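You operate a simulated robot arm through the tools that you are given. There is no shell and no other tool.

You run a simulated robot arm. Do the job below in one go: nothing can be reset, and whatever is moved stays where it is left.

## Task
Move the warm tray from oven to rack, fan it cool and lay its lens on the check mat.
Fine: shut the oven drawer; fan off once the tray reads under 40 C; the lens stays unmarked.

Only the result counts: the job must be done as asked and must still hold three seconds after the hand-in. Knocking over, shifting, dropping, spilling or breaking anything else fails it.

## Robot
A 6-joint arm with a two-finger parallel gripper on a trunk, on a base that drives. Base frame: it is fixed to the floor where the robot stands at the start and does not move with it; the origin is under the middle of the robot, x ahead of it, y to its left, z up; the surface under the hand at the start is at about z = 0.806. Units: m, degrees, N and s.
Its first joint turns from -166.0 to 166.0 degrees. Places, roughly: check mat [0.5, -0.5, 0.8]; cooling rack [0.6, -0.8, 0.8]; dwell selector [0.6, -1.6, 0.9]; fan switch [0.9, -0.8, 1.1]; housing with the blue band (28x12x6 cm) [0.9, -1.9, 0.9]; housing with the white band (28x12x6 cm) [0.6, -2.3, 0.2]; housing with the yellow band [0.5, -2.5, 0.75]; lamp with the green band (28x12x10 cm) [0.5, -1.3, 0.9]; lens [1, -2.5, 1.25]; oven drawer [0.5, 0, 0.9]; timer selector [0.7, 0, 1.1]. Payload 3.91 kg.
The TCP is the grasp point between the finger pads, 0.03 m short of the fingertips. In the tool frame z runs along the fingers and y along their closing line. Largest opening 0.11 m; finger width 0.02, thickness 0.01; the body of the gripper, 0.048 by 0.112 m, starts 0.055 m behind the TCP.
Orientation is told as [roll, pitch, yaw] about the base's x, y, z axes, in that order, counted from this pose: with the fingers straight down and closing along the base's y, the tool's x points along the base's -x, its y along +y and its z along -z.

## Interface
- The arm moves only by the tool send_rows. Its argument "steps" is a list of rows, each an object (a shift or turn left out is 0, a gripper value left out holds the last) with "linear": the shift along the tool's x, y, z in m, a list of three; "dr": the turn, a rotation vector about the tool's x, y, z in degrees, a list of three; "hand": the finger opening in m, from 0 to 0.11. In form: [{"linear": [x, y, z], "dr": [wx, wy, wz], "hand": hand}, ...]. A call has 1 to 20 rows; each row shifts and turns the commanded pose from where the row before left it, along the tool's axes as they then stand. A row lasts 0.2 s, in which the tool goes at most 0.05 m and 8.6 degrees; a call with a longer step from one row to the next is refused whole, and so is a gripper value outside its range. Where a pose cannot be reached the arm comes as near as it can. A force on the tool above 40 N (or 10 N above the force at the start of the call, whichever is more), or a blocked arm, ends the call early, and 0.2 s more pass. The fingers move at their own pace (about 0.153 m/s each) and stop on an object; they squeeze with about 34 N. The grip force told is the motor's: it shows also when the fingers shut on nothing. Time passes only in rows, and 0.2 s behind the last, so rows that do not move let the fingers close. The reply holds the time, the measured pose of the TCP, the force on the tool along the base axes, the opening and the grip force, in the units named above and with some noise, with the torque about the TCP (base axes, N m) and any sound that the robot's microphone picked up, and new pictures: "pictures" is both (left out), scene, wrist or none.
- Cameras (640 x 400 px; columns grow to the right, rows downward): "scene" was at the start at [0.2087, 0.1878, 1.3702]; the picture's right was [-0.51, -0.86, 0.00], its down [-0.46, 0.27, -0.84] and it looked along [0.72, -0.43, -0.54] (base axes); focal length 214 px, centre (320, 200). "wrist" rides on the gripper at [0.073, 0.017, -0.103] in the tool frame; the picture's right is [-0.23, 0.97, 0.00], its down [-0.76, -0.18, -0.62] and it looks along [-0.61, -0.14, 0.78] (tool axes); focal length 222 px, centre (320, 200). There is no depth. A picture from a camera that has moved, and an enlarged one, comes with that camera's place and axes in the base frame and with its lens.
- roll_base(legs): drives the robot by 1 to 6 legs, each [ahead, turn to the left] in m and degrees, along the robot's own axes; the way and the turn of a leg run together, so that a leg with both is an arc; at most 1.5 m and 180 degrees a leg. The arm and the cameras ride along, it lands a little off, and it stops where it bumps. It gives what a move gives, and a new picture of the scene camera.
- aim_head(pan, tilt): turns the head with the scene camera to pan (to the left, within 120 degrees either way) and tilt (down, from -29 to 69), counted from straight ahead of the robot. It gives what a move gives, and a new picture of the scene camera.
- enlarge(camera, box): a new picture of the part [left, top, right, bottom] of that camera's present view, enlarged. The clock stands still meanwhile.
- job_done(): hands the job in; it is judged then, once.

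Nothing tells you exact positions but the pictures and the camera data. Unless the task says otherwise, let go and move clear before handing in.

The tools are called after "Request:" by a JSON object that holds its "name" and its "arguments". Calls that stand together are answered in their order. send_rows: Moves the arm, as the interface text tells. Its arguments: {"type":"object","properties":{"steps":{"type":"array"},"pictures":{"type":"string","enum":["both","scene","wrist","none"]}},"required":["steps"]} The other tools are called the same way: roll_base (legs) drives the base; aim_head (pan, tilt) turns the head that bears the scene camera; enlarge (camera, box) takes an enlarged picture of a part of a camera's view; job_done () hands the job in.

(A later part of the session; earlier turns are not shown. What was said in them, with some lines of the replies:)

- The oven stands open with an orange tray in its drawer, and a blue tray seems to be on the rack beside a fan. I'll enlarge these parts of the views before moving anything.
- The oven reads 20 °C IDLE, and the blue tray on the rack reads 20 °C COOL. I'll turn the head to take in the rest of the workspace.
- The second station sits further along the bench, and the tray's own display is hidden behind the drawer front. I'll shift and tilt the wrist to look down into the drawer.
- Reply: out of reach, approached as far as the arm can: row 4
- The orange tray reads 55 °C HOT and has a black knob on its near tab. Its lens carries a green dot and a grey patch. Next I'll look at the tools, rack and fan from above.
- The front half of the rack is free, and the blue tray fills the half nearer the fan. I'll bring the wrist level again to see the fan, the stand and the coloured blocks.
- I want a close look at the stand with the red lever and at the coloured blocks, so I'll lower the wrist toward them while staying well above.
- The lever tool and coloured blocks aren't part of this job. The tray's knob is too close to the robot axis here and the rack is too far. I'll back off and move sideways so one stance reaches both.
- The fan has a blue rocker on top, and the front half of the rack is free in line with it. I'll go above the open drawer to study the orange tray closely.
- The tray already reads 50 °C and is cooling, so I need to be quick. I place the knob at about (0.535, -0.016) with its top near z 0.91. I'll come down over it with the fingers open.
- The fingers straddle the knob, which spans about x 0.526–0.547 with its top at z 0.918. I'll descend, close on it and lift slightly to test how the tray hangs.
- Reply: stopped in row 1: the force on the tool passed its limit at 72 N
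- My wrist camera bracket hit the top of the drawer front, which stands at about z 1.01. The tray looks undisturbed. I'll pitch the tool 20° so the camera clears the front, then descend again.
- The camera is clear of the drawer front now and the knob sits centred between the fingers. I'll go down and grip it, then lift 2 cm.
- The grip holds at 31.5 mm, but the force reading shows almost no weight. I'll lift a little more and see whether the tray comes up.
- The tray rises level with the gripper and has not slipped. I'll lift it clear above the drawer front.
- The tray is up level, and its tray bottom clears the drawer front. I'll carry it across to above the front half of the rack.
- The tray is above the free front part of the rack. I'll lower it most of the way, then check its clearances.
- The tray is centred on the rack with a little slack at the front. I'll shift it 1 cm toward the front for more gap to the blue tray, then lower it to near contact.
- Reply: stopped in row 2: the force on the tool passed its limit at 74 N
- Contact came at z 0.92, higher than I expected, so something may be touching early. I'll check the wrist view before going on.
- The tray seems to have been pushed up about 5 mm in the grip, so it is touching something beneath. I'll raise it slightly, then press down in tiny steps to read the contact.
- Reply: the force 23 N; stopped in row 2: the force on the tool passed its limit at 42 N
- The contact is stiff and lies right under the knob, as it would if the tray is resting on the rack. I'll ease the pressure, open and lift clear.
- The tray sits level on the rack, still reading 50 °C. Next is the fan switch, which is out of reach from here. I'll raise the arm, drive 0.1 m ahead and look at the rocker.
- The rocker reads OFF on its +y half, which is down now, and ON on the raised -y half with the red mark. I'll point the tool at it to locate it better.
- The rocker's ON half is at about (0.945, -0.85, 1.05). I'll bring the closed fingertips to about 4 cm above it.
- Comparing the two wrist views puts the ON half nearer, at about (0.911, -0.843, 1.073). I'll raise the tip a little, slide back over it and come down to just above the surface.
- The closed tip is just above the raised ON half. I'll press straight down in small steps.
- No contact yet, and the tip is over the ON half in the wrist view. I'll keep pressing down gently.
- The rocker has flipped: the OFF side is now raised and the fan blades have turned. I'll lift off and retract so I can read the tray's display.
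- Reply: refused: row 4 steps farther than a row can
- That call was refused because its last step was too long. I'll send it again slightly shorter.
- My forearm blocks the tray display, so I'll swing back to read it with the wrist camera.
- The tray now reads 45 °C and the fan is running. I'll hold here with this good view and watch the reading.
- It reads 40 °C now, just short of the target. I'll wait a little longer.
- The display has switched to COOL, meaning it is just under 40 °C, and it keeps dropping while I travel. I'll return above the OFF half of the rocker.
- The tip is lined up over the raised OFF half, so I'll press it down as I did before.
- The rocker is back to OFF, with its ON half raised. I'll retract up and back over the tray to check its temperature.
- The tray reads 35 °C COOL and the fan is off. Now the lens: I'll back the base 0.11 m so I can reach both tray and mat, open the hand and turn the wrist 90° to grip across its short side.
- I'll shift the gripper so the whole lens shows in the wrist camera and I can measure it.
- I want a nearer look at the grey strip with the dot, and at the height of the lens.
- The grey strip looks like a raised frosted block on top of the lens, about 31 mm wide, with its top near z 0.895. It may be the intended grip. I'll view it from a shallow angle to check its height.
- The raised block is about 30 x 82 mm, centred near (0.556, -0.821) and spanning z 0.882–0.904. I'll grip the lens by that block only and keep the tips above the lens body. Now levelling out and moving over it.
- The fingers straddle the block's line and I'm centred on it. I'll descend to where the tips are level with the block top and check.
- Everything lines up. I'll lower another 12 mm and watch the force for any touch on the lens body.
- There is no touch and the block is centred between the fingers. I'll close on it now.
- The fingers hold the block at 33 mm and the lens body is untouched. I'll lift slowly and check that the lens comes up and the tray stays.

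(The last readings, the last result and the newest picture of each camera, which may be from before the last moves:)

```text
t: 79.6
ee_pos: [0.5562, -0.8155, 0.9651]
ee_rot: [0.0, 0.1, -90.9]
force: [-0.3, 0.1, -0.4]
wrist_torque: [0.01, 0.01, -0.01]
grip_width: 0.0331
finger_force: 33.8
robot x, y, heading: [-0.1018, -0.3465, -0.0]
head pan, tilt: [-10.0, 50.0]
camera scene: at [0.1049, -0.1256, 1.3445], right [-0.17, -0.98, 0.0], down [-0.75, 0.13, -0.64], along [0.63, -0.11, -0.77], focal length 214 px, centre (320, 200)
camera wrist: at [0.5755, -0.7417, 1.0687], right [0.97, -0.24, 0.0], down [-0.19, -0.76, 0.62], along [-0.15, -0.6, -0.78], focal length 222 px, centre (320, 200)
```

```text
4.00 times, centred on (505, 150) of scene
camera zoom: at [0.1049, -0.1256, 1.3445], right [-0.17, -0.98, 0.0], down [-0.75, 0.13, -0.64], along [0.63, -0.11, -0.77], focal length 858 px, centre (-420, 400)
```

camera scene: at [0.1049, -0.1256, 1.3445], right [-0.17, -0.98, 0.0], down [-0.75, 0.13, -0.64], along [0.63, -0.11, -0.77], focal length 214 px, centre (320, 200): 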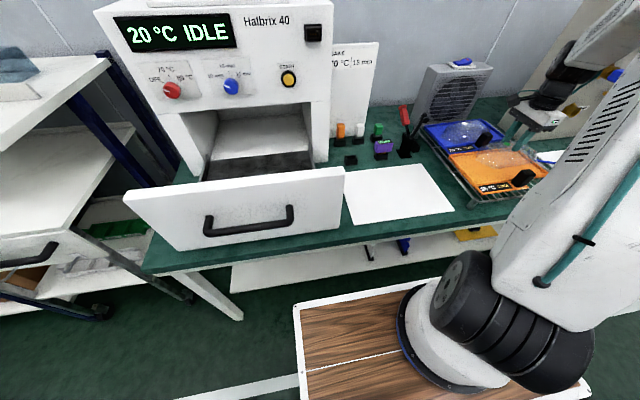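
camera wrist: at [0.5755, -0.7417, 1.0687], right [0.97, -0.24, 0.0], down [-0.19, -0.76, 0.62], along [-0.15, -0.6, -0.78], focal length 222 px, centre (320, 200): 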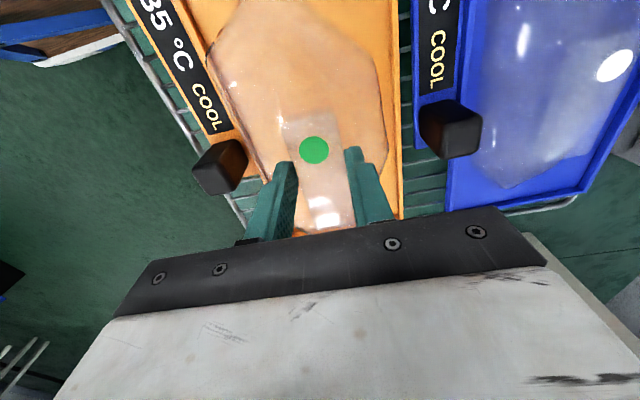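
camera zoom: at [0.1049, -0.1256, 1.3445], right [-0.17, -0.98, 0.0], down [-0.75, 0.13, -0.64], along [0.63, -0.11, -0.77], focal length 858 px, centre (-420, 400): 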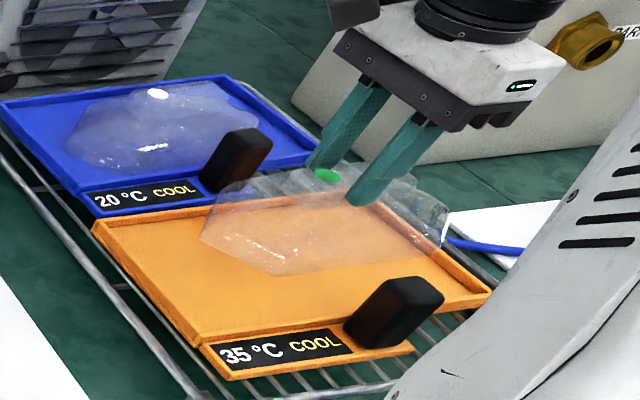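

The lens is lifted cleanly and the tray stayed in place. I'll raise it a bit more, carry it over the check mat and lower it partway.

Request:
{"name": "send_rows", "arguments": {"steps": [{"linear": [0, 0, -0.04]}, {"linear": [0, 0, -0.04]}, {"linear": [0.03, -0.001, 0]}, {"linear": [0.042, -0.001, 0]}, {"linear": [0.042, -0.001, 0]}, {"linear": [0.042, -0.001, 0]}, {"linear": [0.042, -0.001, 0]}, {"linear": [0.042, -0.001, 0]}, {"linear": [0.042, -0.001, 0]}, {"linear": [0.042, -0.002, 0]}, {"linear": [0.042, -0.002, 0]}, {"linear": [0, 0, 0.04]}, {"linear": [0, 0, 0.04]}, {"linear": [0, 0, 0.04]}, {"linear": [0, 0, 0.03]}, {}], "pictures": "both"}}

Request:
{"name": "enlarge", "arguments": {"camera": "scene", "box": [320, 110, 480, 250]}}

```text
t: 83.0
ee_pos: [0.5507, -0.4486, 0.8961]
ee_rot: [-0.1, 0.1, -90.8]
force: [-0.6, -1.2, -0.5]
wrist_torque: [0.03, 0.05, 0.02]
grip_width: 0.0333
finger_force: 34.2
robot x, y, heading: [-0.1035, -0.3463, 0.0]
head pan, tilt: [-10.0, 50.0]
camera scene: at [0.1048, -0.1254, 1.3444], right [-0.17, -0.98, 0.0], down [-0.75, 0.13, -0.64], along [0.63, -0.11, -0.77], focal length 214 px, centre (320, 200)
camera wrist: at [0.5688, -0.3755, 1.0], right [0.97, -0.24, 0.0], down [-0.19, -0.76, 0.62], along [-0.15, -0.6, -0.78], focal length 222 px, centre (320, 200)
```

scene: 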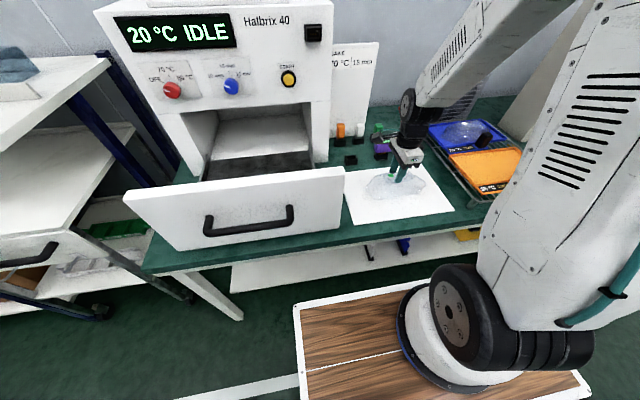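
wrist: 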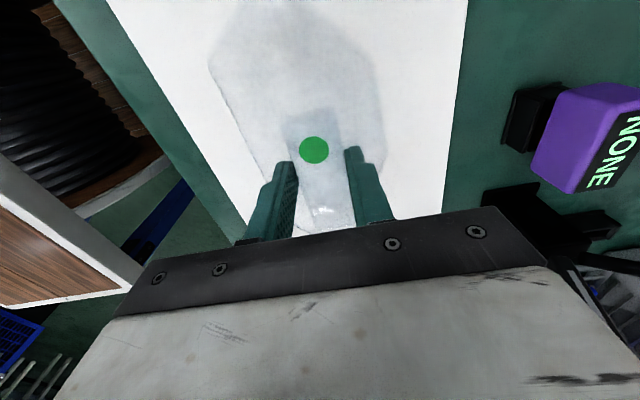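

```text
2.86 times, centred on (400, 180) of scene
camera zoom: at [0.1048, -0.1254, 1.3444], right [-0.17, -0.98, 0.0], down [-0.75, 0.13, -0.64], along [0.63, -0.11, -0.77], focal length 613 px, centre (91, 257)
```

zoom: 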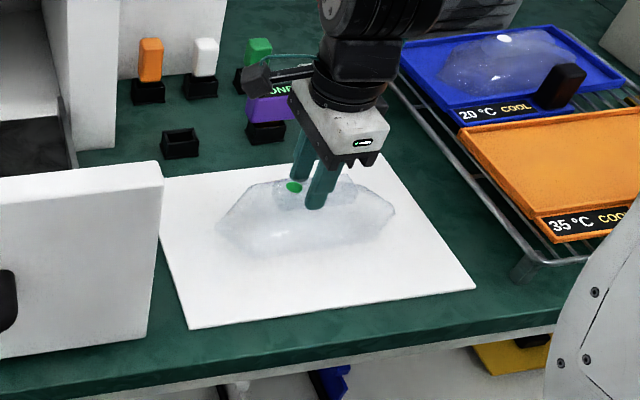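

The lens hangs over the middle of the mat, a few centimetres above it. I'll lower it in small steps and watch the force.

Request:
{"name": "send_rows", "arguments": {"steps": [{"linear": [0, 0, 0.01]}, {"linear": [0, 0, 0.005]}, {}], "pictures": "none"}}

Request:
{"name": "enlarge", "arguments": {"camera": "scene", "box": [360, 140, 440, 210]}}

```text
t: 83.8
ee_pos: [0.5506, -0.449, 0.8811]
ee_rot: [-0.1, 0.2, -90.8]
force: [-0.6, -0.2, -1.2]
wrist_torque: [0.01, 0.03, 0.0]
grip_width: 0.0331
finger_force: 33.6
robot x, y, heading: [-0.1017, -0.3477, 0.0]
head pan, tilt: [-10.0, 50.0]
```

```text
5.71 times, centred on (400, 175) of scene
camera zoom: at [0.1049, -0.1254, 1.3444], right [-0.17, -0.98, 0.0], down [-0.75, 0.13, -0.64], along [0.63, -0.11, -0.77], focal length 1226 px, centre (-137, 343)
```

zoom: 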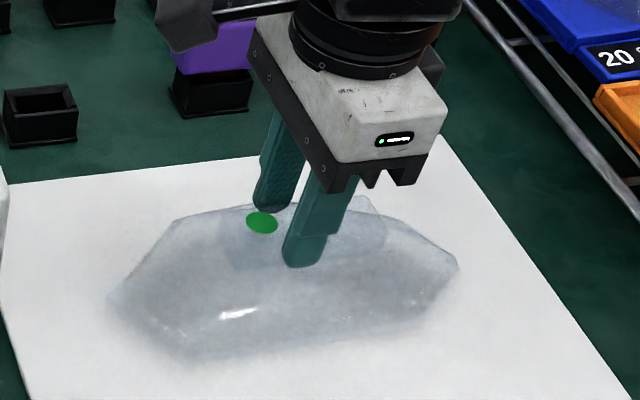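

Request:
{"name": "send_rows", "arguments": {"steps": [{"linear": [0, 0, 0.003]}, {"linear": [0, 0, 0.003]}, {"linear": [0, 0, 0.002]}], "pictures": "none"}}

Request:
{"name": "enlarge", "arguments": {"camera": "scene", "box": [360, 140, 440, 210]}}

```text
t: 84.6
ee_pos: [0.5515, -0.4489, 0.8735]
ee_rot: [0.0, 0.1, -90.8]
force: [-0.3, -0.6, -0.6]
wrist_torque: [-0.01, -0.01, 0.03]
grip_width: 0.0332
finger_force: 33.8
robot x, y, heading: [-0.1011, -0.3452, 0.6]
head pan, tilt: [-10.0, 50.0]
```

```text
5.71 times, centred on (400, 175) of scene
camera zoom: at [0.1049, -0.1254, 1.3444], right [-0.17, -0.98, 0.0], down [-0.75, 0.13, -0.64], along [0.63, -0.11, -0.77], focal length 1226 px, centre (-137, 343)
```

zoom: 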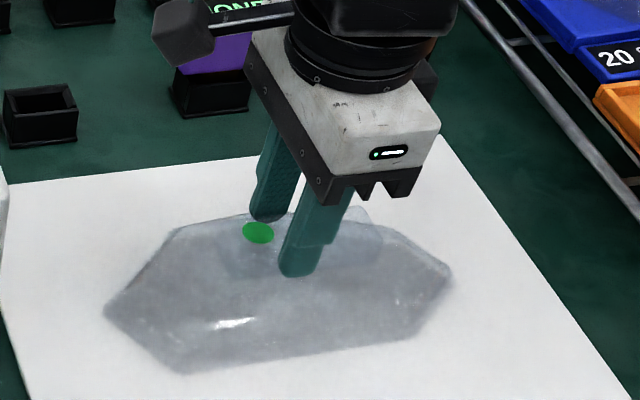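

The lens is nearly down. I'll go on in 1.5 mm steps.

Request:
{"name": "send_rows", "arguments": {"steps": [{"linear": [0, 0, 0.0015]}], "pictures": "none"}}

Request:
{"name": "send_rows", "arguments": {"steps": [{"linear": [0, 0, 0.0015]}], "pictures": "none"}}

Request:
{"name": "send_rows", "arguments": {"steps": [{"linear": [0, 0, 0.0015]}], "pictures": "none"}}

Request:
{"name": "enlarge", "arguments": {"camera": "scene", "box": [360, 140, 440, 210]}}

```text
t: 85.0
ee_pos: [0.5505, -0.4484, 0.87]
ee_rot: [0.0, 0.1, -90.8]
force: [-1.0, -0.2, 1.9]
wrist_torque: [-0.32, 0.06, -0.07]
grip_width: 0.0329
finger_force: 33.8
robot x, y, heading: [-0.1042, -0.3486, 0.1]
head pan, tilt: [-10.0, 50.0]
```

```text
t: 85.4
ee_pos: [0.5517, -0.4496, 0.8703]
ee_rot: [0.2, 0.1, -90.8]
force: [-3.5, 2.8, 25.7]
wrist_torque: [0.19, 0.21, -0.01]
grip_width: 0.033
finger_force: 33.5
robot x, y, heading: [-0.1083, -0.3481, -0.0]
head pan, tilt: [-10.0, 50.0]
```

```text
t: 85.8
ee_pos: [0.5511, -0.4503, 0.8686]
ee_rot: [0.2, 0.0, -90.8]
force: [-1.3, 2.0, 28.4]
wrist_torque: [-0.01, 0.05, 0.0]
grip_width: 0.0335
finger_force: 33.8
robot x, y, heading: [-0.1037, -0.3503, -0.2]
head pan, tilt: [-10.0, 50.0]
```

```text
5.71 times, centred on (400, 175) of scene
camera zoom: at [0.104, -0.1252, 1.3445], right [-0.17, -0.98, 0.0], down [-0.75, 0.13, -0.64], along [0.63, -0.11, -0.77], focal length 1226 px, centre (-137, 343)
```

zoom: 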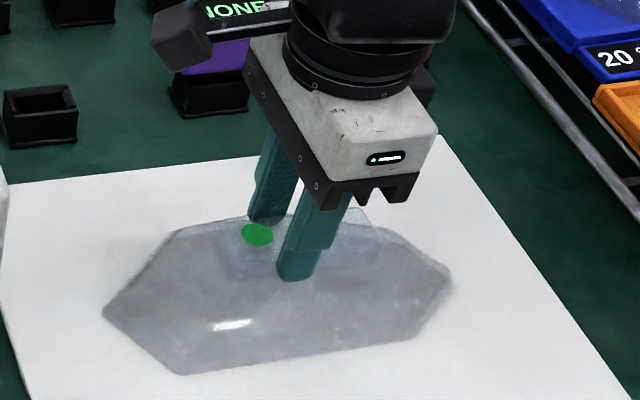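

The lens is on the mat. I'll ease off, open the fingers and rise straight up.

Request:
{"name": "send_rows", "arguments": {"steps": [{"linear": [0, 0, -0.002]}, {"hand": 0.06}, {"hand": 0.06}, {"linear": [0, 0, -0.02]}, {"linear": [0, 0, -0.04]}, {"linear": [0, 0, -0.045]}, {"linear": [0, 0, -0.045]}, {}], "pictures": "both"}}

Request:
{"name": "enlarge", "arguments": {"camera": "scene", "box": [330, 120, 470, 240]}}

Request:
{"name": "enlarge", "arguments": {"camera": "wrist", "box": [160, 0, 480, 200]}}

```text
t: 87.6
ee_pos: [0.5508, -0.4501, 1.0192]
ee_rot: [0.0, 0.1, -90.8]
force: [0.1, -0.1, -0.6]
wrist_torque: [0.01, -0.02, -0.01]
grip_width: 0.06
finger_force: 0.0
robot x, y, heading: [-0.0995, -0.3495, 0.1]
head pan, tilt: [-10.0, 50.0]
camera scene: at [0.1049, -0.1254, 1.3444], right [-0.17, -0.98, 0.0], down [-0.75, 0.13, -0.64], along [0.63, -0.11, -0.77], focal length 214 px, centre (320, 200)
camera wrist: at [0.5696, -0.3761, 1.1237], right [0.97, -0.24, 0.0], down [-0.19, -0.76, 0.62], along [-0.15, -0.6, -0.78], focal length 222 px, centre (320, 200)
```

scene: 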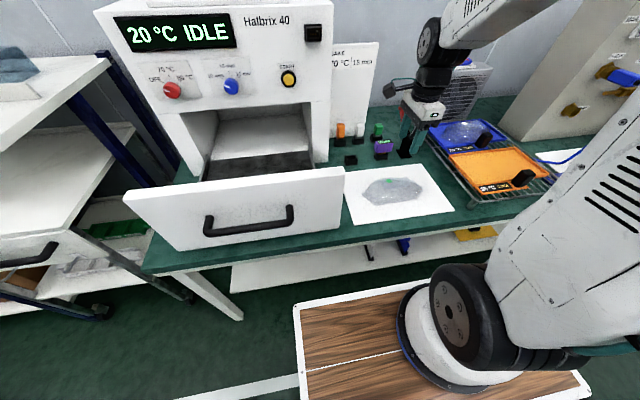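
wrist: 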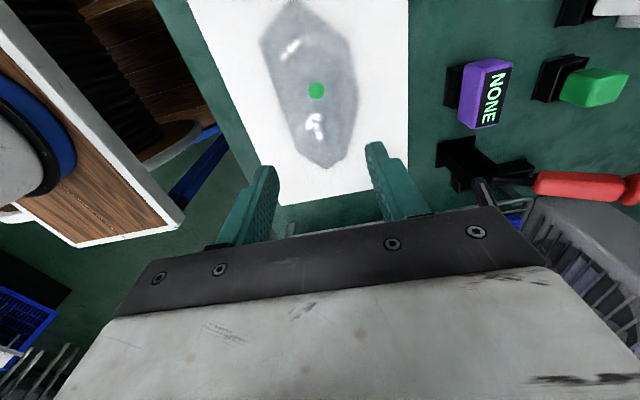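

```text
3.33 times, centred on (400, 180) of scene
camera zoom: at [0.1049, -0.1254, 1.3444], right [-0.17, -0.98, 0.0], down [-0.75, 0.13, -0.64], along [0.63, -0.11, -0.77], focal length 715 px, centre (53, 267)
```

zoom: 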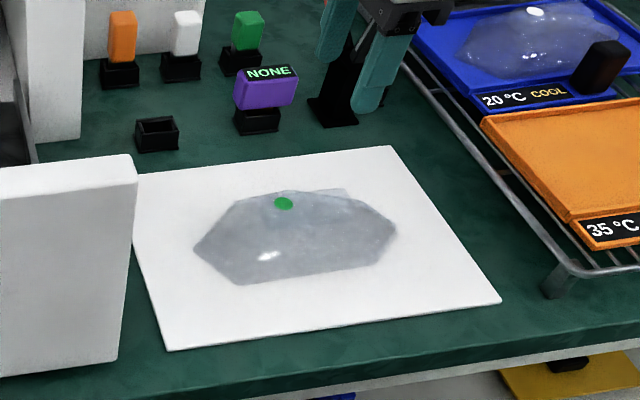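

```text
2.00 times, centred on (320, 100) of wrist
camera zoom: at [0.5696, -0.3761, 1.1237], right [0.97, -0.24, 0.0], down [-0.19, -0.76, 0.62], along [-0.15, -0.6, -0.78], focal length 444 px, centre (320, 400)
```

zoom: 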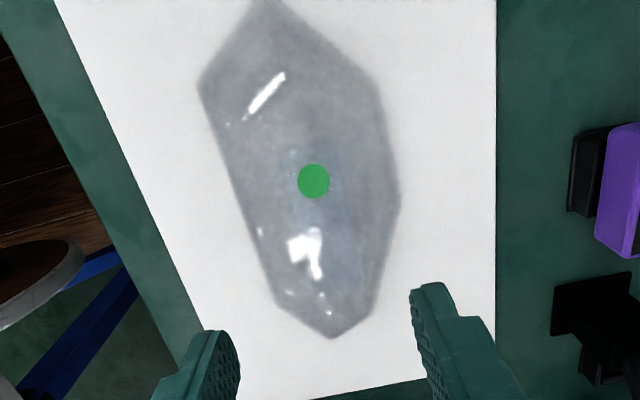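

The lens lies flat in the middle of the mat. Now the drawer: I'll rise, turn the wrist straight again with the fingers closed, and back the base 0.1 m for room to push.

Request:
{"name": "send_rows", "arguments": {"steps": [{"linear": [0, 0, -0.04]}, {"linear": [0, 0, -0.04], "dr": [0, 0, -8.5], "hand": 0.0}, {"linear": [0, 0, -0.04], "dr": [0, 0, -8.5]}, {"dr": [0, 0, -8.5]}, {"dr": [0, 0, -8.5]}, {"dr": [0, 0, -8.5]}, {"dr": [0, 0, -8.5]}, {"dr": [0, 0, -8.5]}, {"dr": [0, 0, -8.5]}, {"dr": [0, 0, -8.5]}, {"dr": [0, 0, -8.5]}, {"dr": [0, 0, -5.8]}], "pictures": "none"}}

Request:
{"name": "roll_base", "arguments": {"legs": [[-0.1, 0]]}}

Request:
{"name": "enlarge", "arguments": {"camera": "scene", "box": [100, 60, 420, 280]}}

```text
t: 90.2
ee_pos: [0.5515, -0.4493, 1.1394]
ee_rot: [0.1, 0.0, 0.1]
force: [0.0, -0.8, -0.1]
wrist_torque: [0.04, 0.0, 0.03]
grip_width: 0.0002
finger_force: 34.0
robot x, y, heading: [-0.1027, -0.3492, 0.1]
head pan, tilt: [-10.0, 50.0]
```

```text
t: 91.3
ee_pos: [0.451, -0.45, 1.1397]
ee_rot: [0.2, 0.0, 0.0]
force: [-0.3, -0.9, 0.0]
wrist_torque: [-0.04, -0.02, 0.0]
grip_width: 0.0
finger_force: 34.1
robot x, y, heading: [-0.2021, -0.3478, -0.1]
head pan, tilt: [-10.0, 50.0]
camera scene: at [0.0048, -0.1255, 1.3444], right [-0.17, -0.98, 0.0], down [-0.75, 0.13, -0.64], along [0.63, -0.11, -0.77], focal length 214 px, centre (320, 200)
```

scene: 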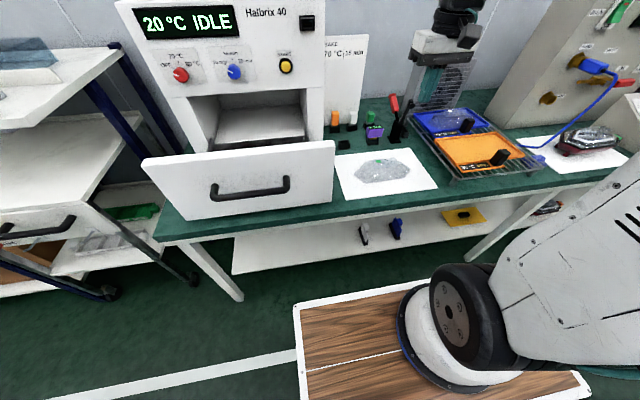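

```text
1.82 times, centred on (260, 170) of scene
camera zoom: at [0.0048, -0.1255, 1.3444], right [-0.17, -0.98, 0.0], down [-0.75, 0.13, -0.64], along [0.63, -0.11, -0.77], focal length 390 px, centre (429, 254)
```

zoom: 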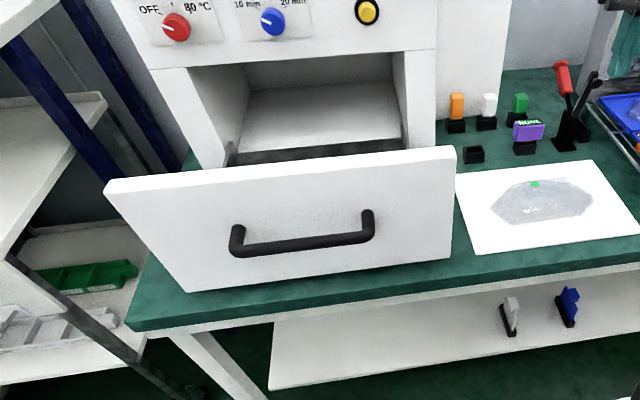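

I'll bring the closed fingers in front of the drawer panel, above its handle, pitched so the tips lead.

Request:
{"name": "send_rows", "arguments": {"steps": [{"linear": [0.011, 0.0434, 0]}, {"linear": [0.011, 0.0434, 0]}, {"linear": [0.011, 0.0434, 0]}, {"linear": [0.011, 0.0434, 0]}, {"linear": [0.011, 0.0434, 0]}, {"linear": [0.011, 0.0434, 0]}, {"linear": [0.011, 0.0434, 0]}, {"linear": [0.011, 0.0434, 0]}, {"linear": [0.011, 0.0434, 0]}, {"linear": [0.011, 0.0434, 0]}, {"dr": [0, -8, 0]}, {"dr": [0, -8, 0]}, {"dr": [0, -8, 0]}, {"dr": [0, -8, 0]}, {"dr": [0, -8, 0]}, {}], "pictures": "both"}}

```text
t: 94.7
ee_pos: [0.3432, -0.0161, 1.1387]
ee_rot: [0.1, -40.1, -0.1]
force: [-0.8, -0.6, 0.1]
wrist_torque: [0.0, -0.03, 0.03]
grip_width: 0.0
finger_force: 33.5
robot x, y, heading: [-0.2037, -0.346, 0.1]
head pan, tilt: [-10.0, 50.0]
camera scene: at [0.0048, -0.1254, 1.3444], right [-0.17, -0.98, 0.0], down [-0.75, 0.13, -0.64], along [0.63, -0.11, -0.77], focal length 214 px, centre (320, 200)
camera wrist: at [0.2199, 0.0021, 1.1731], right [0.17, 0.97, 0.15], down [0.18, -0.18, 0.97], along [0.97, -0.14, -0.21], focal length 222 px, centre (320, 200)
```

scene: 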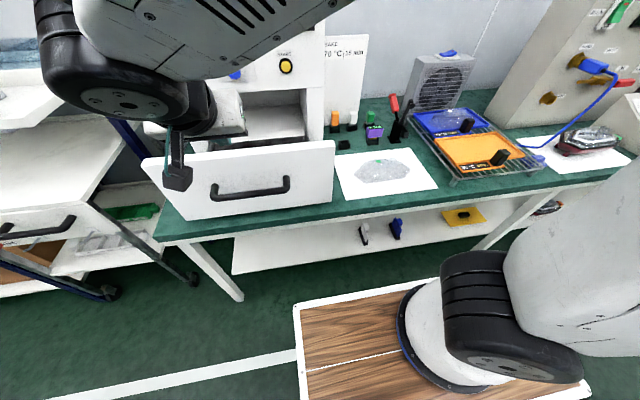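
wrist: 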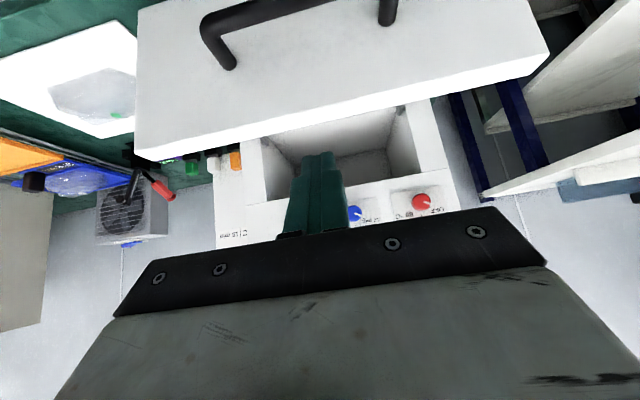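

The panel is ahead of the fingertips. I'll lower to about 4 cm below its top edge, then look.

Request:
{"name": "send_rows", "arguments": {"steps": [{"linear": [0.0283, 0, 0.0337]}, {"linear": [0.0283, 0, 0.0337]}, {"linear": [0.0283, 0, 0.0337]}, {}], "pictures": "both"}}

Request:
{"name": "enlarge", "arguments": {"camera": "scene", "box": [120, 100, 340, 240]}}

```text
t: 95.7
ee_pos: [0.3397, -0.015, 1.0083]
ee_rot: [0.1, -40.1, 0.0]
force: [0.4, 0.3, 0.7]
wrist_torque: [0.0, 0.0, -0.01]
grip_width: 0.0
finger_force: 34.3
robot x, y, heading: [-0.2049, -0.3468, 0.1]
head pan, tilt: [-10.0, 50.0]
camera scene: at [0.0048, -0.1254, 1.3444], right [-0.17, -0.98, 0.0], down [-0.75, 0.13, -0.64], along [0.63, -0.11, -0.77], focal length 214 px, centre (320, 200)
camera wrist: at [0.2189, 0.0031, 1.0413], right [0.17, 0.97, 0.15], down [0.18, -0.18, 0.97], along [0.97, -0.14, -0.21], focal length 222 px, centre (320, 200)
```

scene: 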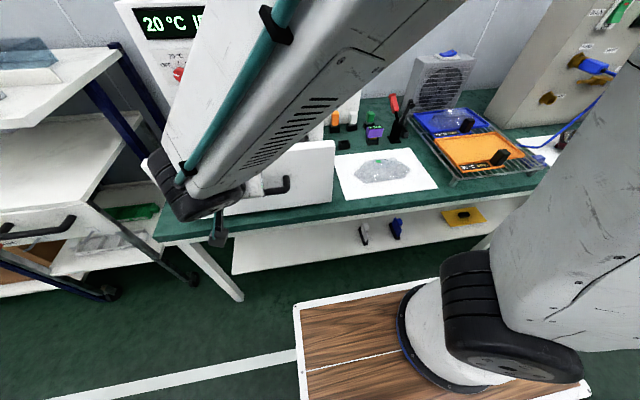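
wrist: 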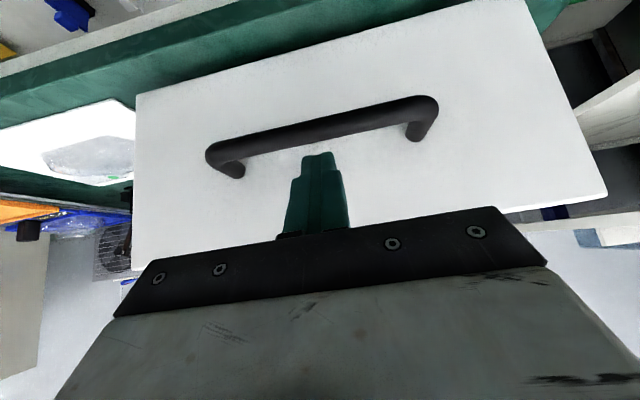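

```text
2.86 times, centred on (230, 170) of scene
camera zoom: at [0.0048, -0.1254, 1.3444], right [-0.17, -0.98, 0.0], down [-0.75, 0.13, -0.64], along [0.63, -0.11, -0.77], focal length 613 px, centre (577, 286)
```

zoom: 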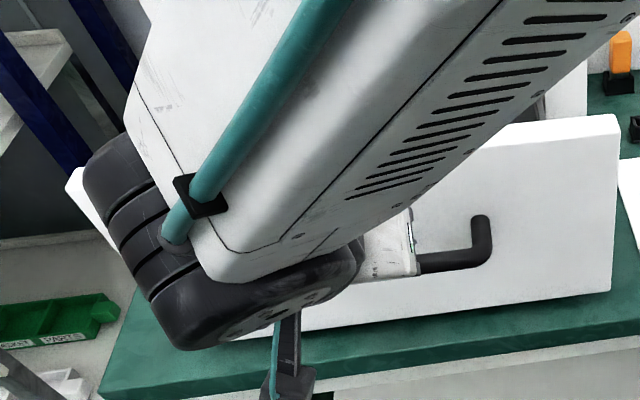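

The tips face the panel just above the handle. I'll push forward steadily.

Request:
{"name": "send_rows", "arguments": {"steps": [{"linear": [-0.0192, 0, 0.0161]}, {"linear": [-0.0192, 0, 0.0161]}, {"linear": [-0.0192, 0, 0.0161]}, {"linear": [-0.0192, 0, 0.0161]}, {"linear": [-0.0192, 0, 0.0161]}], "pictures": "wrist"}}

```text
t: 96.9
ee_pos: [0.4679, -0.0169, 1.0083]
ee_rot: [0.2, -40.1, -0.1]
force: [-0.2, -0.1, 0.0]
wrist_torque: [0.01, -0.01, -0.01]
grip_width: 0.0002
finger_force: 34.3
robot x, y, heading: [-0.2023, -0.3496, 0.2]
head pan, tilt: [-10.0, 50.0]
camera wrist: at [0.3458, 0.0014, 1.0419], right [0.17, 0.97, 0.15], down [0.18, -0.18, 0.97], along [0.97, -0.14, -0.21], focal length 222 px, centre (320, 200)
```

wrist: 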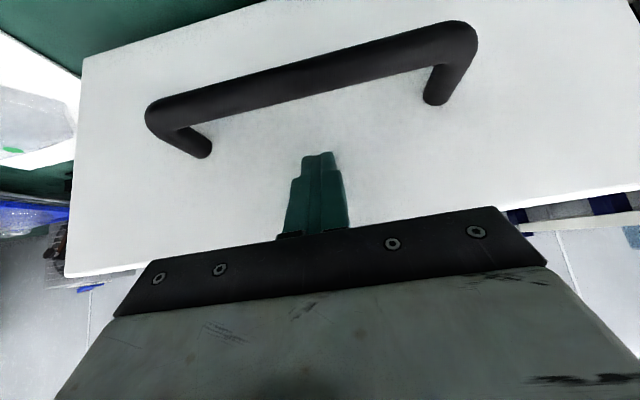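

The drawer is sliding in easily, about 7 cm so far. I'll keep pushing.

Request:
{"name": "send_rows", "arguments": {"steps": [{"linear": [-0.0192, 0, 0.0161]}, {"linear": [-0.0192, 0, 0.0161]}, {"linear": [-0.0192, 0, 0.0161]}, {"linear": [-0.0192, 0, 0.0161]}, {"linear": [-0.0192, 0, 0.0161]}, {}], "pictures": "both"}}

Request:
{"name": "enlarge", "arguments": {"camera": "scene", "box": [120, 40, 380, 220]}}

```text
t: 98.3
ee_pos: [0.5926, -0.0152, 1.0085]
ee_rot: [0.1, -40.0, -0.2]
force: [-0.2, 0.0, 0.3]
wrist_torque: [0.01, 0.03, -0.01]
grip_width: 0.0
finger_force: 33.8
robot x, y, heading: [-0.2024, -0.345, 0.1]
head pan, tilt: [-10.0, 50.0]
camera scene: at [0.0049, -0.1254, 1.3444], right [-0.17, -0.98, 0.0], down [-0.75, 0.13, -0.64], along [0.63, -0.11, -0.77], focal length 214 px, centre (320, 200)
camera wrist: at [0.4707, 0.0024, 1.0414], right [0.17, 0.97, 0.15], down [0.18, -0.18, 0.97], along [0.97, -0.14, -0.21], focal length 222 px, centre (320, 200)
```

scene: 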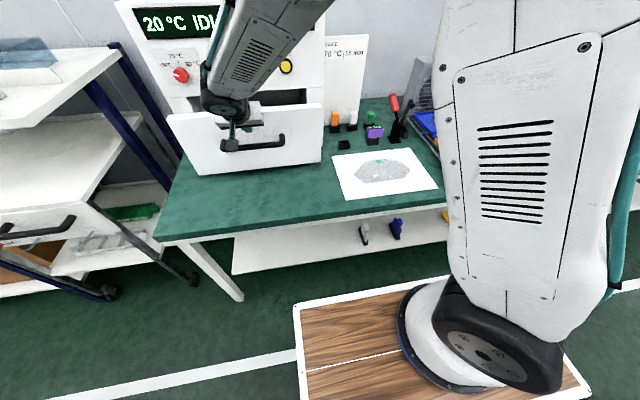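
wrist: 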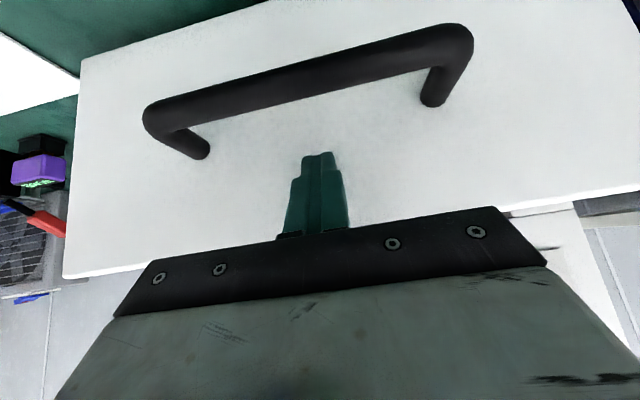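

```text
2.22 times, centred on (250, 130) of scene
camera zoom: at [0.0049, -0.1254, 1.3444], right [-0.17, -0.98, 0.0], down [-0.75, 0.13, -0.64], along [0.63, -0.11, -0.77], focal length 477 px, centre (476, 356)
```

zoom: 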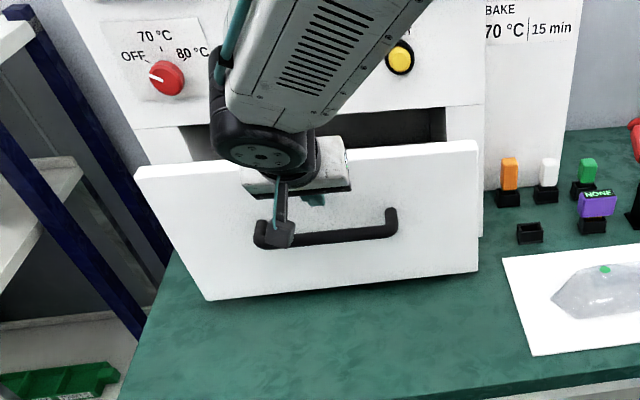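

The drawer is mostly in, and my wrist is still clear of the knobs. I'll push on more slowly until it stops.

Request:
{"name": "send_rows", "arguments": {"steps": [{"linear": [-0.0153, 0, 0.0129]}, {"linear": [-0.0153, 0, 0.0129]}, {"linear": [-0.0115, 0, 0.0096]}, {}], "pictures": "both"}}

Request:
{"name": "enlarge", "arguments": {"camera": "scene", "box": [120, 40, 380, 220]}}

```text
t: 99.3
ee_pos: [0.646, -0.0147, 1.0087]
ee_rot: [0.1, -40.0, -0.1]
force: [0.2, 1.1, 0.6]
wrist_torque: [0.0, 0.0, 0.01]
grip_width: 0.0
finger_force: 34.2
robot x, y, heading: [-0.2018, -0.3476, 0.1]
head pan, tilt: [-10.0, 50.0]
camera scene: at [0.0049, -0.1254, 1.3444], right [-0.17, -0.98, 0.0], down [-0.75, 0.13, -0.64], along [0.63, -0.11, -0.77], focal length 214 px, centre (320, 200)
camera wrist: at [0.5259, 0.0023, 1.0419], right [0.17, 0.97, 0.15], down [0.18, -0.18, 0.97], along [0.97, -0.14, -0.21], focal length 222 px, centre (320, 200)
```

scene: 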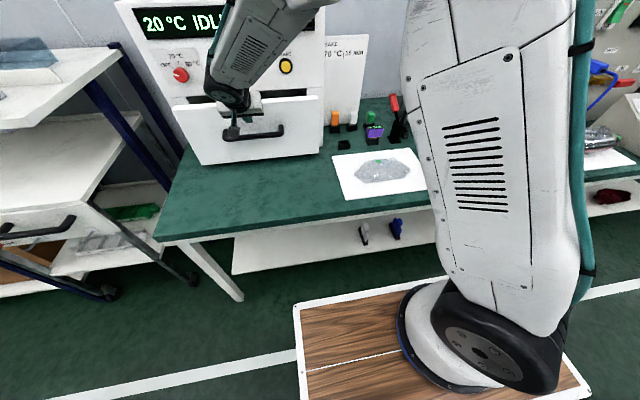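
wrist: 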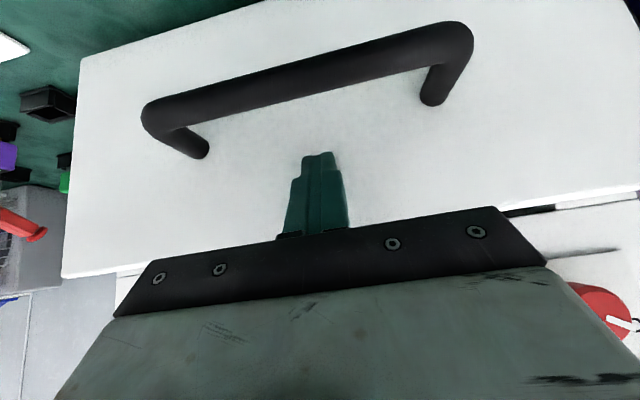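

```text
2.22 times, centred on (250, 130) of scene
camera zoom: at [0.0049, -0.1254, 1.3444], right [-0.17, -0.98, 0.0], down [-0.75, 0.13, -0.64], along [0.63, -0.11, -0.77], focal length 477 px, centre (476, 356)
```

zoom: 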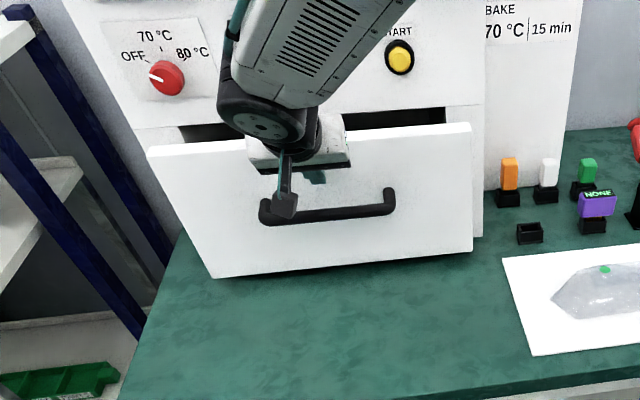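

Request:
{"name": "send_rows", "arguments": {"steps": [{"linear": [-0.0115, 0, 0.0096]}, {"linear": [-0.0077, 0, 0.0064]}, {"linear": [-0.0077, 0, 0.0064]}, {"linear": [-0.0038, 0, 0.0032]}], "pictures": "both"}}

Request:
{"name": "enlarge", "arguments": {"camera": "scene", "box": [120, 40, 380, 220]}}

```text
t: 100.3
ee_pos: [0.6866, -0.0158, 1.0073]
ee_rot: [0.2, -40.0, -0.1]
force: [-14.7, -2.5, 1.8]
wrist_torque: [0.1, 0.22, -0.06]
grip_width: 0.0001
finger_force: 34.2
robot x, y, heading: [-0.2084, -0.3456, 0.0]
head pan, tilt: [-10.0, 50.0]
camera scene: at [0.0041, -0.1255, 1.3445], right [-0.17, -0.98, 0.0], down [-0.75, 0.13, -0.64], along [0.63, -0.11, -0.77], focal length 214 px, centre (320, 200)
camera wrist: at [0.5645, 0.0027, 1.0413], right [0.17, 0.97, 0.15], down [0.18, -0.18, 0.97], along [0.97, -0.14, -0.21], focal length 222 px, centre (320, 200)
```

scene: 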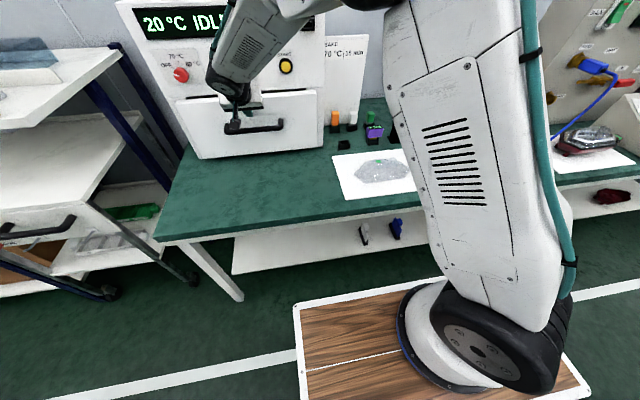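
wrist: 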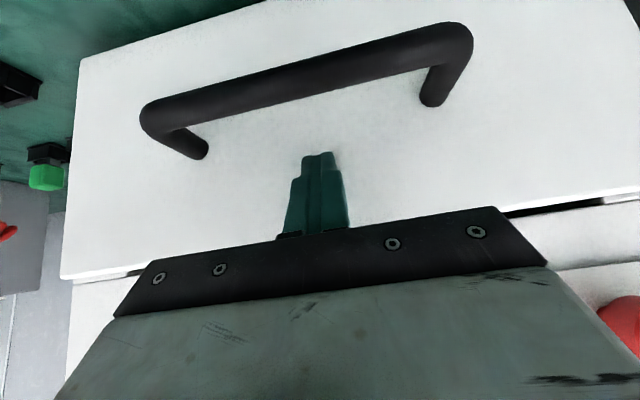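

```text
2.22 times, centred on (250, 130) of scene
camera zoom: at [0.0041, -0.1255, 1.3445], right [-0.17, -0.98, 0.0], down [-0.75, 0.13, -0.64], along [0.63, -0.11, -0.77], focal length 477 px, centre (476, 356)
```

zoom: 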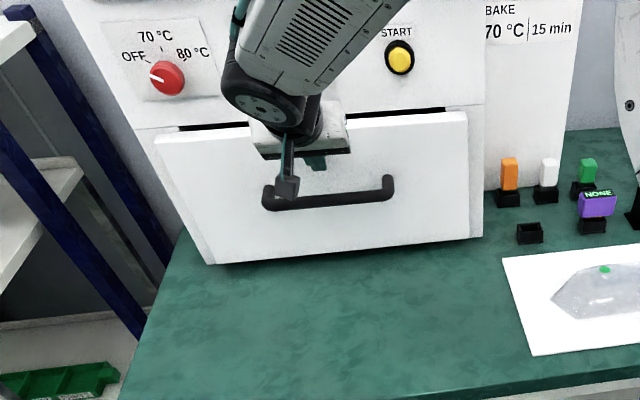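

A 15 N push-back shows the drawer has reached its stop. I'll nudge it 2 mm more to confirm, then back off and inspect.

Request:
{"name": "send_rows", "arguments": {"steps": [{"linear": [-0.0015, 0, 0.0013]}], "pictures": "none"}}

Request:
{"name": "send_rows", "arguments": {"steps": [{"linear": [0.0192, 0, -0.0161]}, {"linear": [0.0306, 0, -0.0257]}, {"linear": [0.0306, 0, -0.0257]}, {"linear": [0.0306, 0, -0.0257]}, {"linear": [0.0, 0, -0.04]}, {"linear": [0.0, 0, -0.04]}], "pictures": "both"}}

Request:
{"name": "enlarge", "arguments": {"camera": "scene", "box": [120, 40, 380, 220]}}

Request:
{"name": "enlarge", "arguments": {"camera": "wrist", "box": [100, 0, 600, 220]}}

```text
t: 100.9
ee_pos: [0.6861, -0.0142, 1.0071]
ee_rot: [0.1, -39.7, 0.0]
force: [-14.3, -2.9, 4.3]
wrist_torque: [-0.05, 0.08, -0.1]
grip_width: 0.0
finger_force: 34.0
robot x, y, heading: [-0.2063, -0.3488, 0.1]
head pan, tilt: [-10.0, 50.0]
stopped in row 1: the force on the tool passed its limit at 41 N (the readings are from after the stop); the commanded pose is now the measured one
```

```text
t: 102.3
ee_pos: [0.4904, -0.0155, 1.0687]
ee_rot: [-0.1, -39.8, 0.0]
force: [0.7, -0.1, 0.4]
wrist_torque: [-0.03, 0.02, -0.03]
grip_width: 0.0002
finger_force: 34.1
robot x, y, heading: [-0.2039, -0.3486, -0.0]
head pan, tilt: [-10.0, 50.0]
camera scene: at [0.0048, -0.1251, 1.3443], right [-0.17, -0.98, 0.0], down [-0.75, 0.13, -0.64], along [0.63, -0.11, -0.77], focal length 214 px, centre (320, 200)
camera wrist: at [0.3694, 0.0033, 1.1026], right [0.18, 0.97, 0.14], down [0.19, -0.18, 0.97], along [0.97, -0.14, -0.21], focal length 222 px, centre (320, 200)
```

scene: 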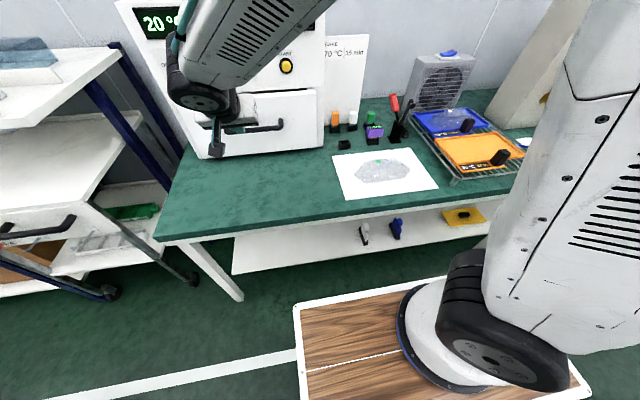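
wrist: 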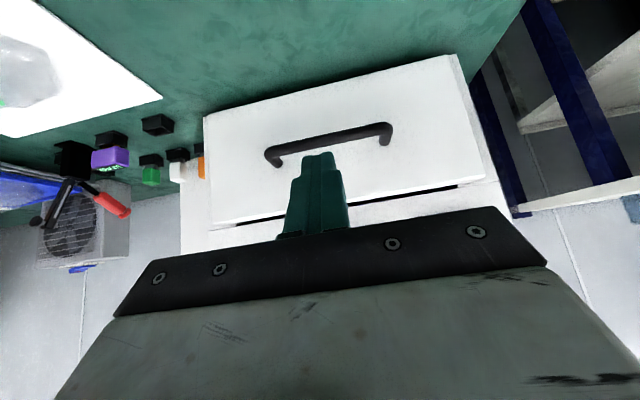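

```text
2.22 times, centred on (250, 130) of scene
camera zoom: at [0.0048, -0.1251, 1.3443], right [-0.17, -0.98, 0.0], down [-0.75, 0.13, -0.64], along [0.63, -0.11, -0.77], focal length 477 px, centre (476, 356)
```

zoom: 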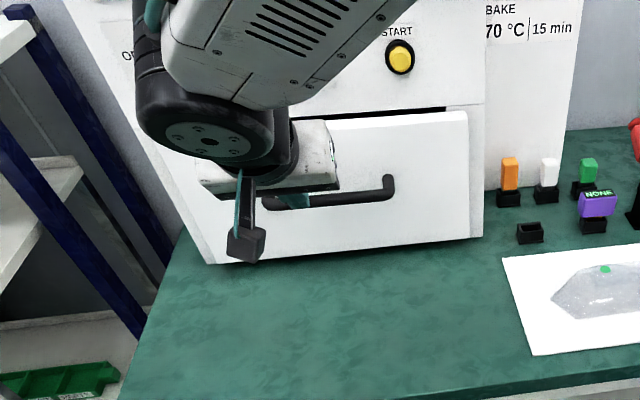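

```text
1.28 times, centred on (350, 110) of wrist
camera zoom: at [0.3694, 0.0033, 1.1026], right [0.18, 0.97, 0.14], down [0.19, -0.18, 0.97], along [0.97, -0.14, -0.21], focal length 284 px, centre (282, 315)
```

zoom: 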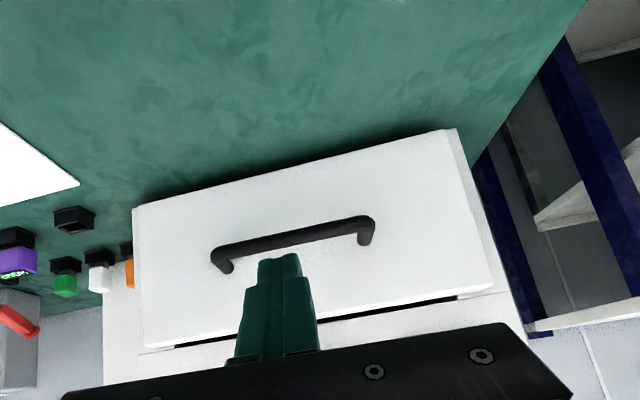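

The drawer is shut. I'll raise the arm clear and give everything a last check.

Request:
{"name": "send_rows", "arguments": {"steps": [{"linear": [-0.0257, 0, -0.0306], "dr": [0, 8, 0]}, {"linear": [-0.02, 0, -0.035], "dr": [0, 8, 0]}, {"linear": [-0.01, 0, -0.04], "dr": [0, 8, 0]}, {"linear": [0, 0, -0.04], "dr": [0, 8, 0]}, {"dr": [0, 8, 0]}, {}], "pictures": "scene"}}

Request:
{"name": "aim_head", "arguments": {"pan": -25, "tilt": 40}}

Request:
{"name": "enlarge", "arguments": {"camera": "scene", "box": [240, 60, 500, 230]}}

Request:
{"name": "enlarge", "arguments": {"camera": "scene", "box": [60, 60, 300, 220]}}

```text
t: 103.7
ee_pos: [0.4702, -0.0143, 1.2277]
ee_rot: [0.0, 0.2, -0.1]
force: [-0.5, -0.6, 0.5]
wrist_torque: [-0.02, -0.01, -0.01]
grip_width: 0.0
finger_force: 33.9
robot x, y, heading: [-0.2058, -0.3467, 0.1]
head pan, tilt: [-10.0, 50.0]
camera scene: at [0.0043, -0.1253, 1.3444], right [-0.17, -0.98, 0.0], down [-0.75, 0.13, -0.64], along [0.63, -0.11, -0.77], focal length 214 px, centre (320, 200)
```

scene: 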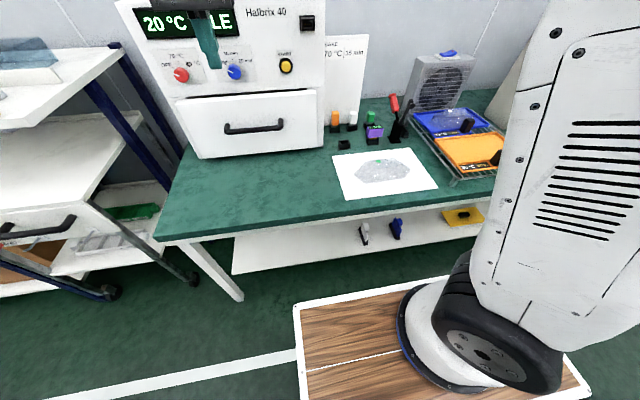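

```text
t: 104.4
ee_pos: [0.4724, -0.014, 1.2283]
ee_rot: [0.0, 0.2, -0.2]
force: [0.4, 0.2, -1.1]
wrist_torque: [0.0, -0.03, 0.0]
grip_width: 0.0
finger_force: 33.8
robot x, y, heading: [-0.2054, -0.347, -0.1]
head pan, tilt: [-25.0, 40.0]
camera scene: at [0.0056, -0.1478, 1.3586], right [-0.42, -0.91, 0.0], down [-0.58, 0.27, -0.77], along [0.69, -0.32, -0.64], focal length 214 px, centre (320, 200)
```

scene: 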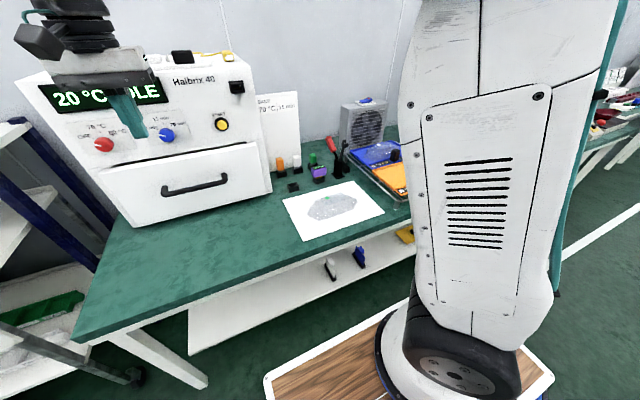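

```text
2.35 times, centred on (370, 145) of scene
camera zoom: at [0.0056, -0.1478, 1.3586], right [-0.42, -0.91, 0.0], down [-0.58, 0.27, -0.77], along [0.69, -0.32, -0.64], focal length 505 px, centre (202, 329)
```

zoom: 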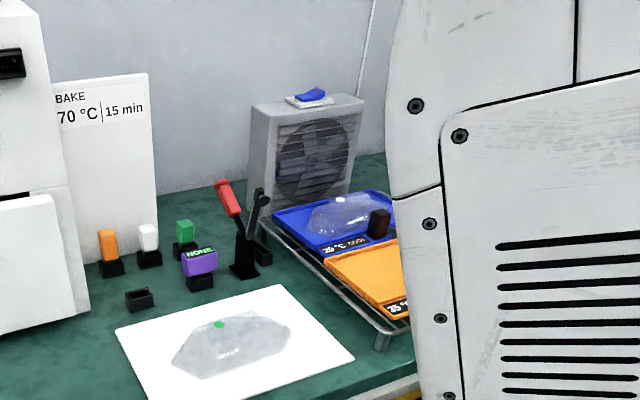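

```text
2.50 times, centred on (180, 140) of scene
camera zoom: at [0.0056, -0.1478, 1.3586], right [-0.42, -0.91, 0.0], down [-0.58, 0.27, -0.77], along [0.69, -0.32, -0.64], focal length 536 px, centre (670, 350)
```

zoom: 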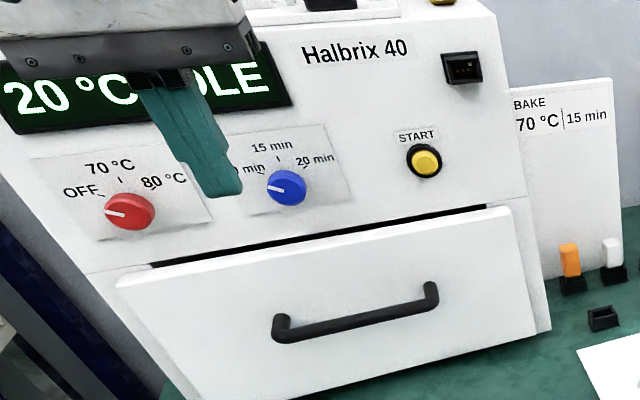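

Request:
{"name": "enlarge", "arguments": {"camera": "scene", "box": [220, 120, 290, 210]}}

Request:
{"name": "enlarge", "arguments": {"camera": "scene", "box": [280, 175, 390, 245]}}

Request:
{"name": "enlarge", "arguments": {"camera": "scene", "box": [340, 90, 410, 140]}}

```text
4.44 times, centred on (255, 165) of scene
camera zoom: at [0.0056, -0.1478, 1.3586], right [-0.42, -0.91, 0.0], down [-0.58, 0.27, -0.77], along [0.69, -0.32, -0.64], focal length 953 px, centre (609, 356)
```

zoom: 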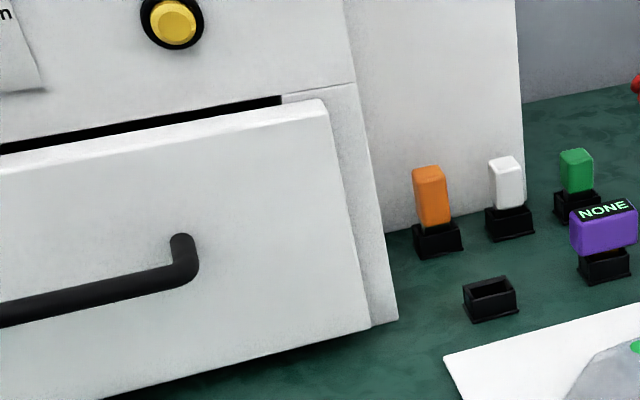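

```text
5.71 times, centred on (335, 210) of scene
camera zoom: at [0.0056, -0.1478, 1.3586], right [-0.42, -0.91, 0.0], down [-0.58, 0.27, -0.77], along [0.69, -0.32, -0.64], focal length 1226 px, centre (234, 143)
```

zoom: 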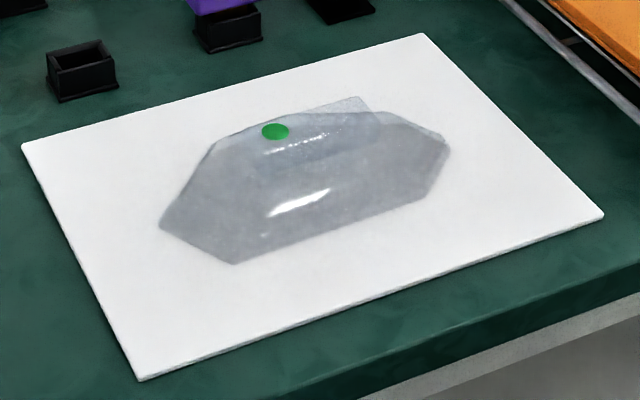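

```text
8.00 times, centred on (375, 115) of scene
camera zoom: at [0.0056, -0.1478, 1.3586], right [-0.42, -0.91, 0.0], down [-0.58, 0.27, -0.77], along [0.69, -0.32, -0.64], focal length 1716 px, centre (-120, 880)
```

zoom: 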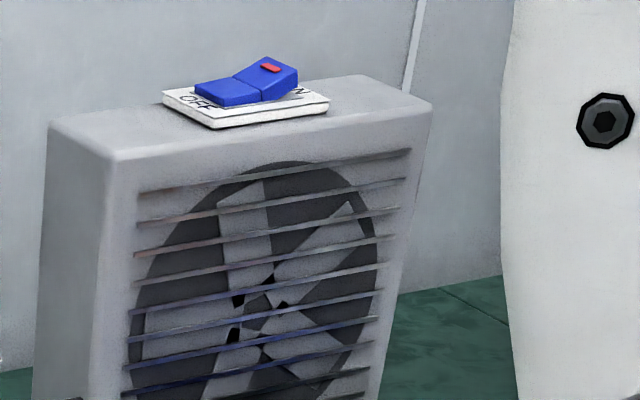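

The lens lies flat on the mat with no visible marks, and the tray is on the rack reading 35 °C. The fan is off, the drawer is flush against the oven, and the arm is clear, so I'm handing in.

Request:
{"name": "job_done", "arguments": {}}

```text
The job is handed in.
```

I finished the job and handed it in; no verdict has come back. My last pictures showed:

- **Tray:** it sits level on the front half of the cooling rack, next to the blue tray, and read 35 °C COOL.
- **Fan:** I turned it on when the tray read 50 °C. I turned it off after the display switched to COOL (it still showed 40 °C then) and had kept cooling for about three more seconds. The next reading was 35 °C.
- **Lens:** it lies flat in the middle of the check mat. I held it only by the raised block on top, and I could see no marks.
- **Oven drawer:** it is pushed in to its stop and flush with the oven front.

There were two hard contacts along the way, and neither seemed to move anything:

- **Drawer front:** my wrist camera bracket hit the top edge at about 72 N on the first try for the tray.
- **Rack:** the tray touched down on it at about 74 N, because the rack was higher than I had estimated.
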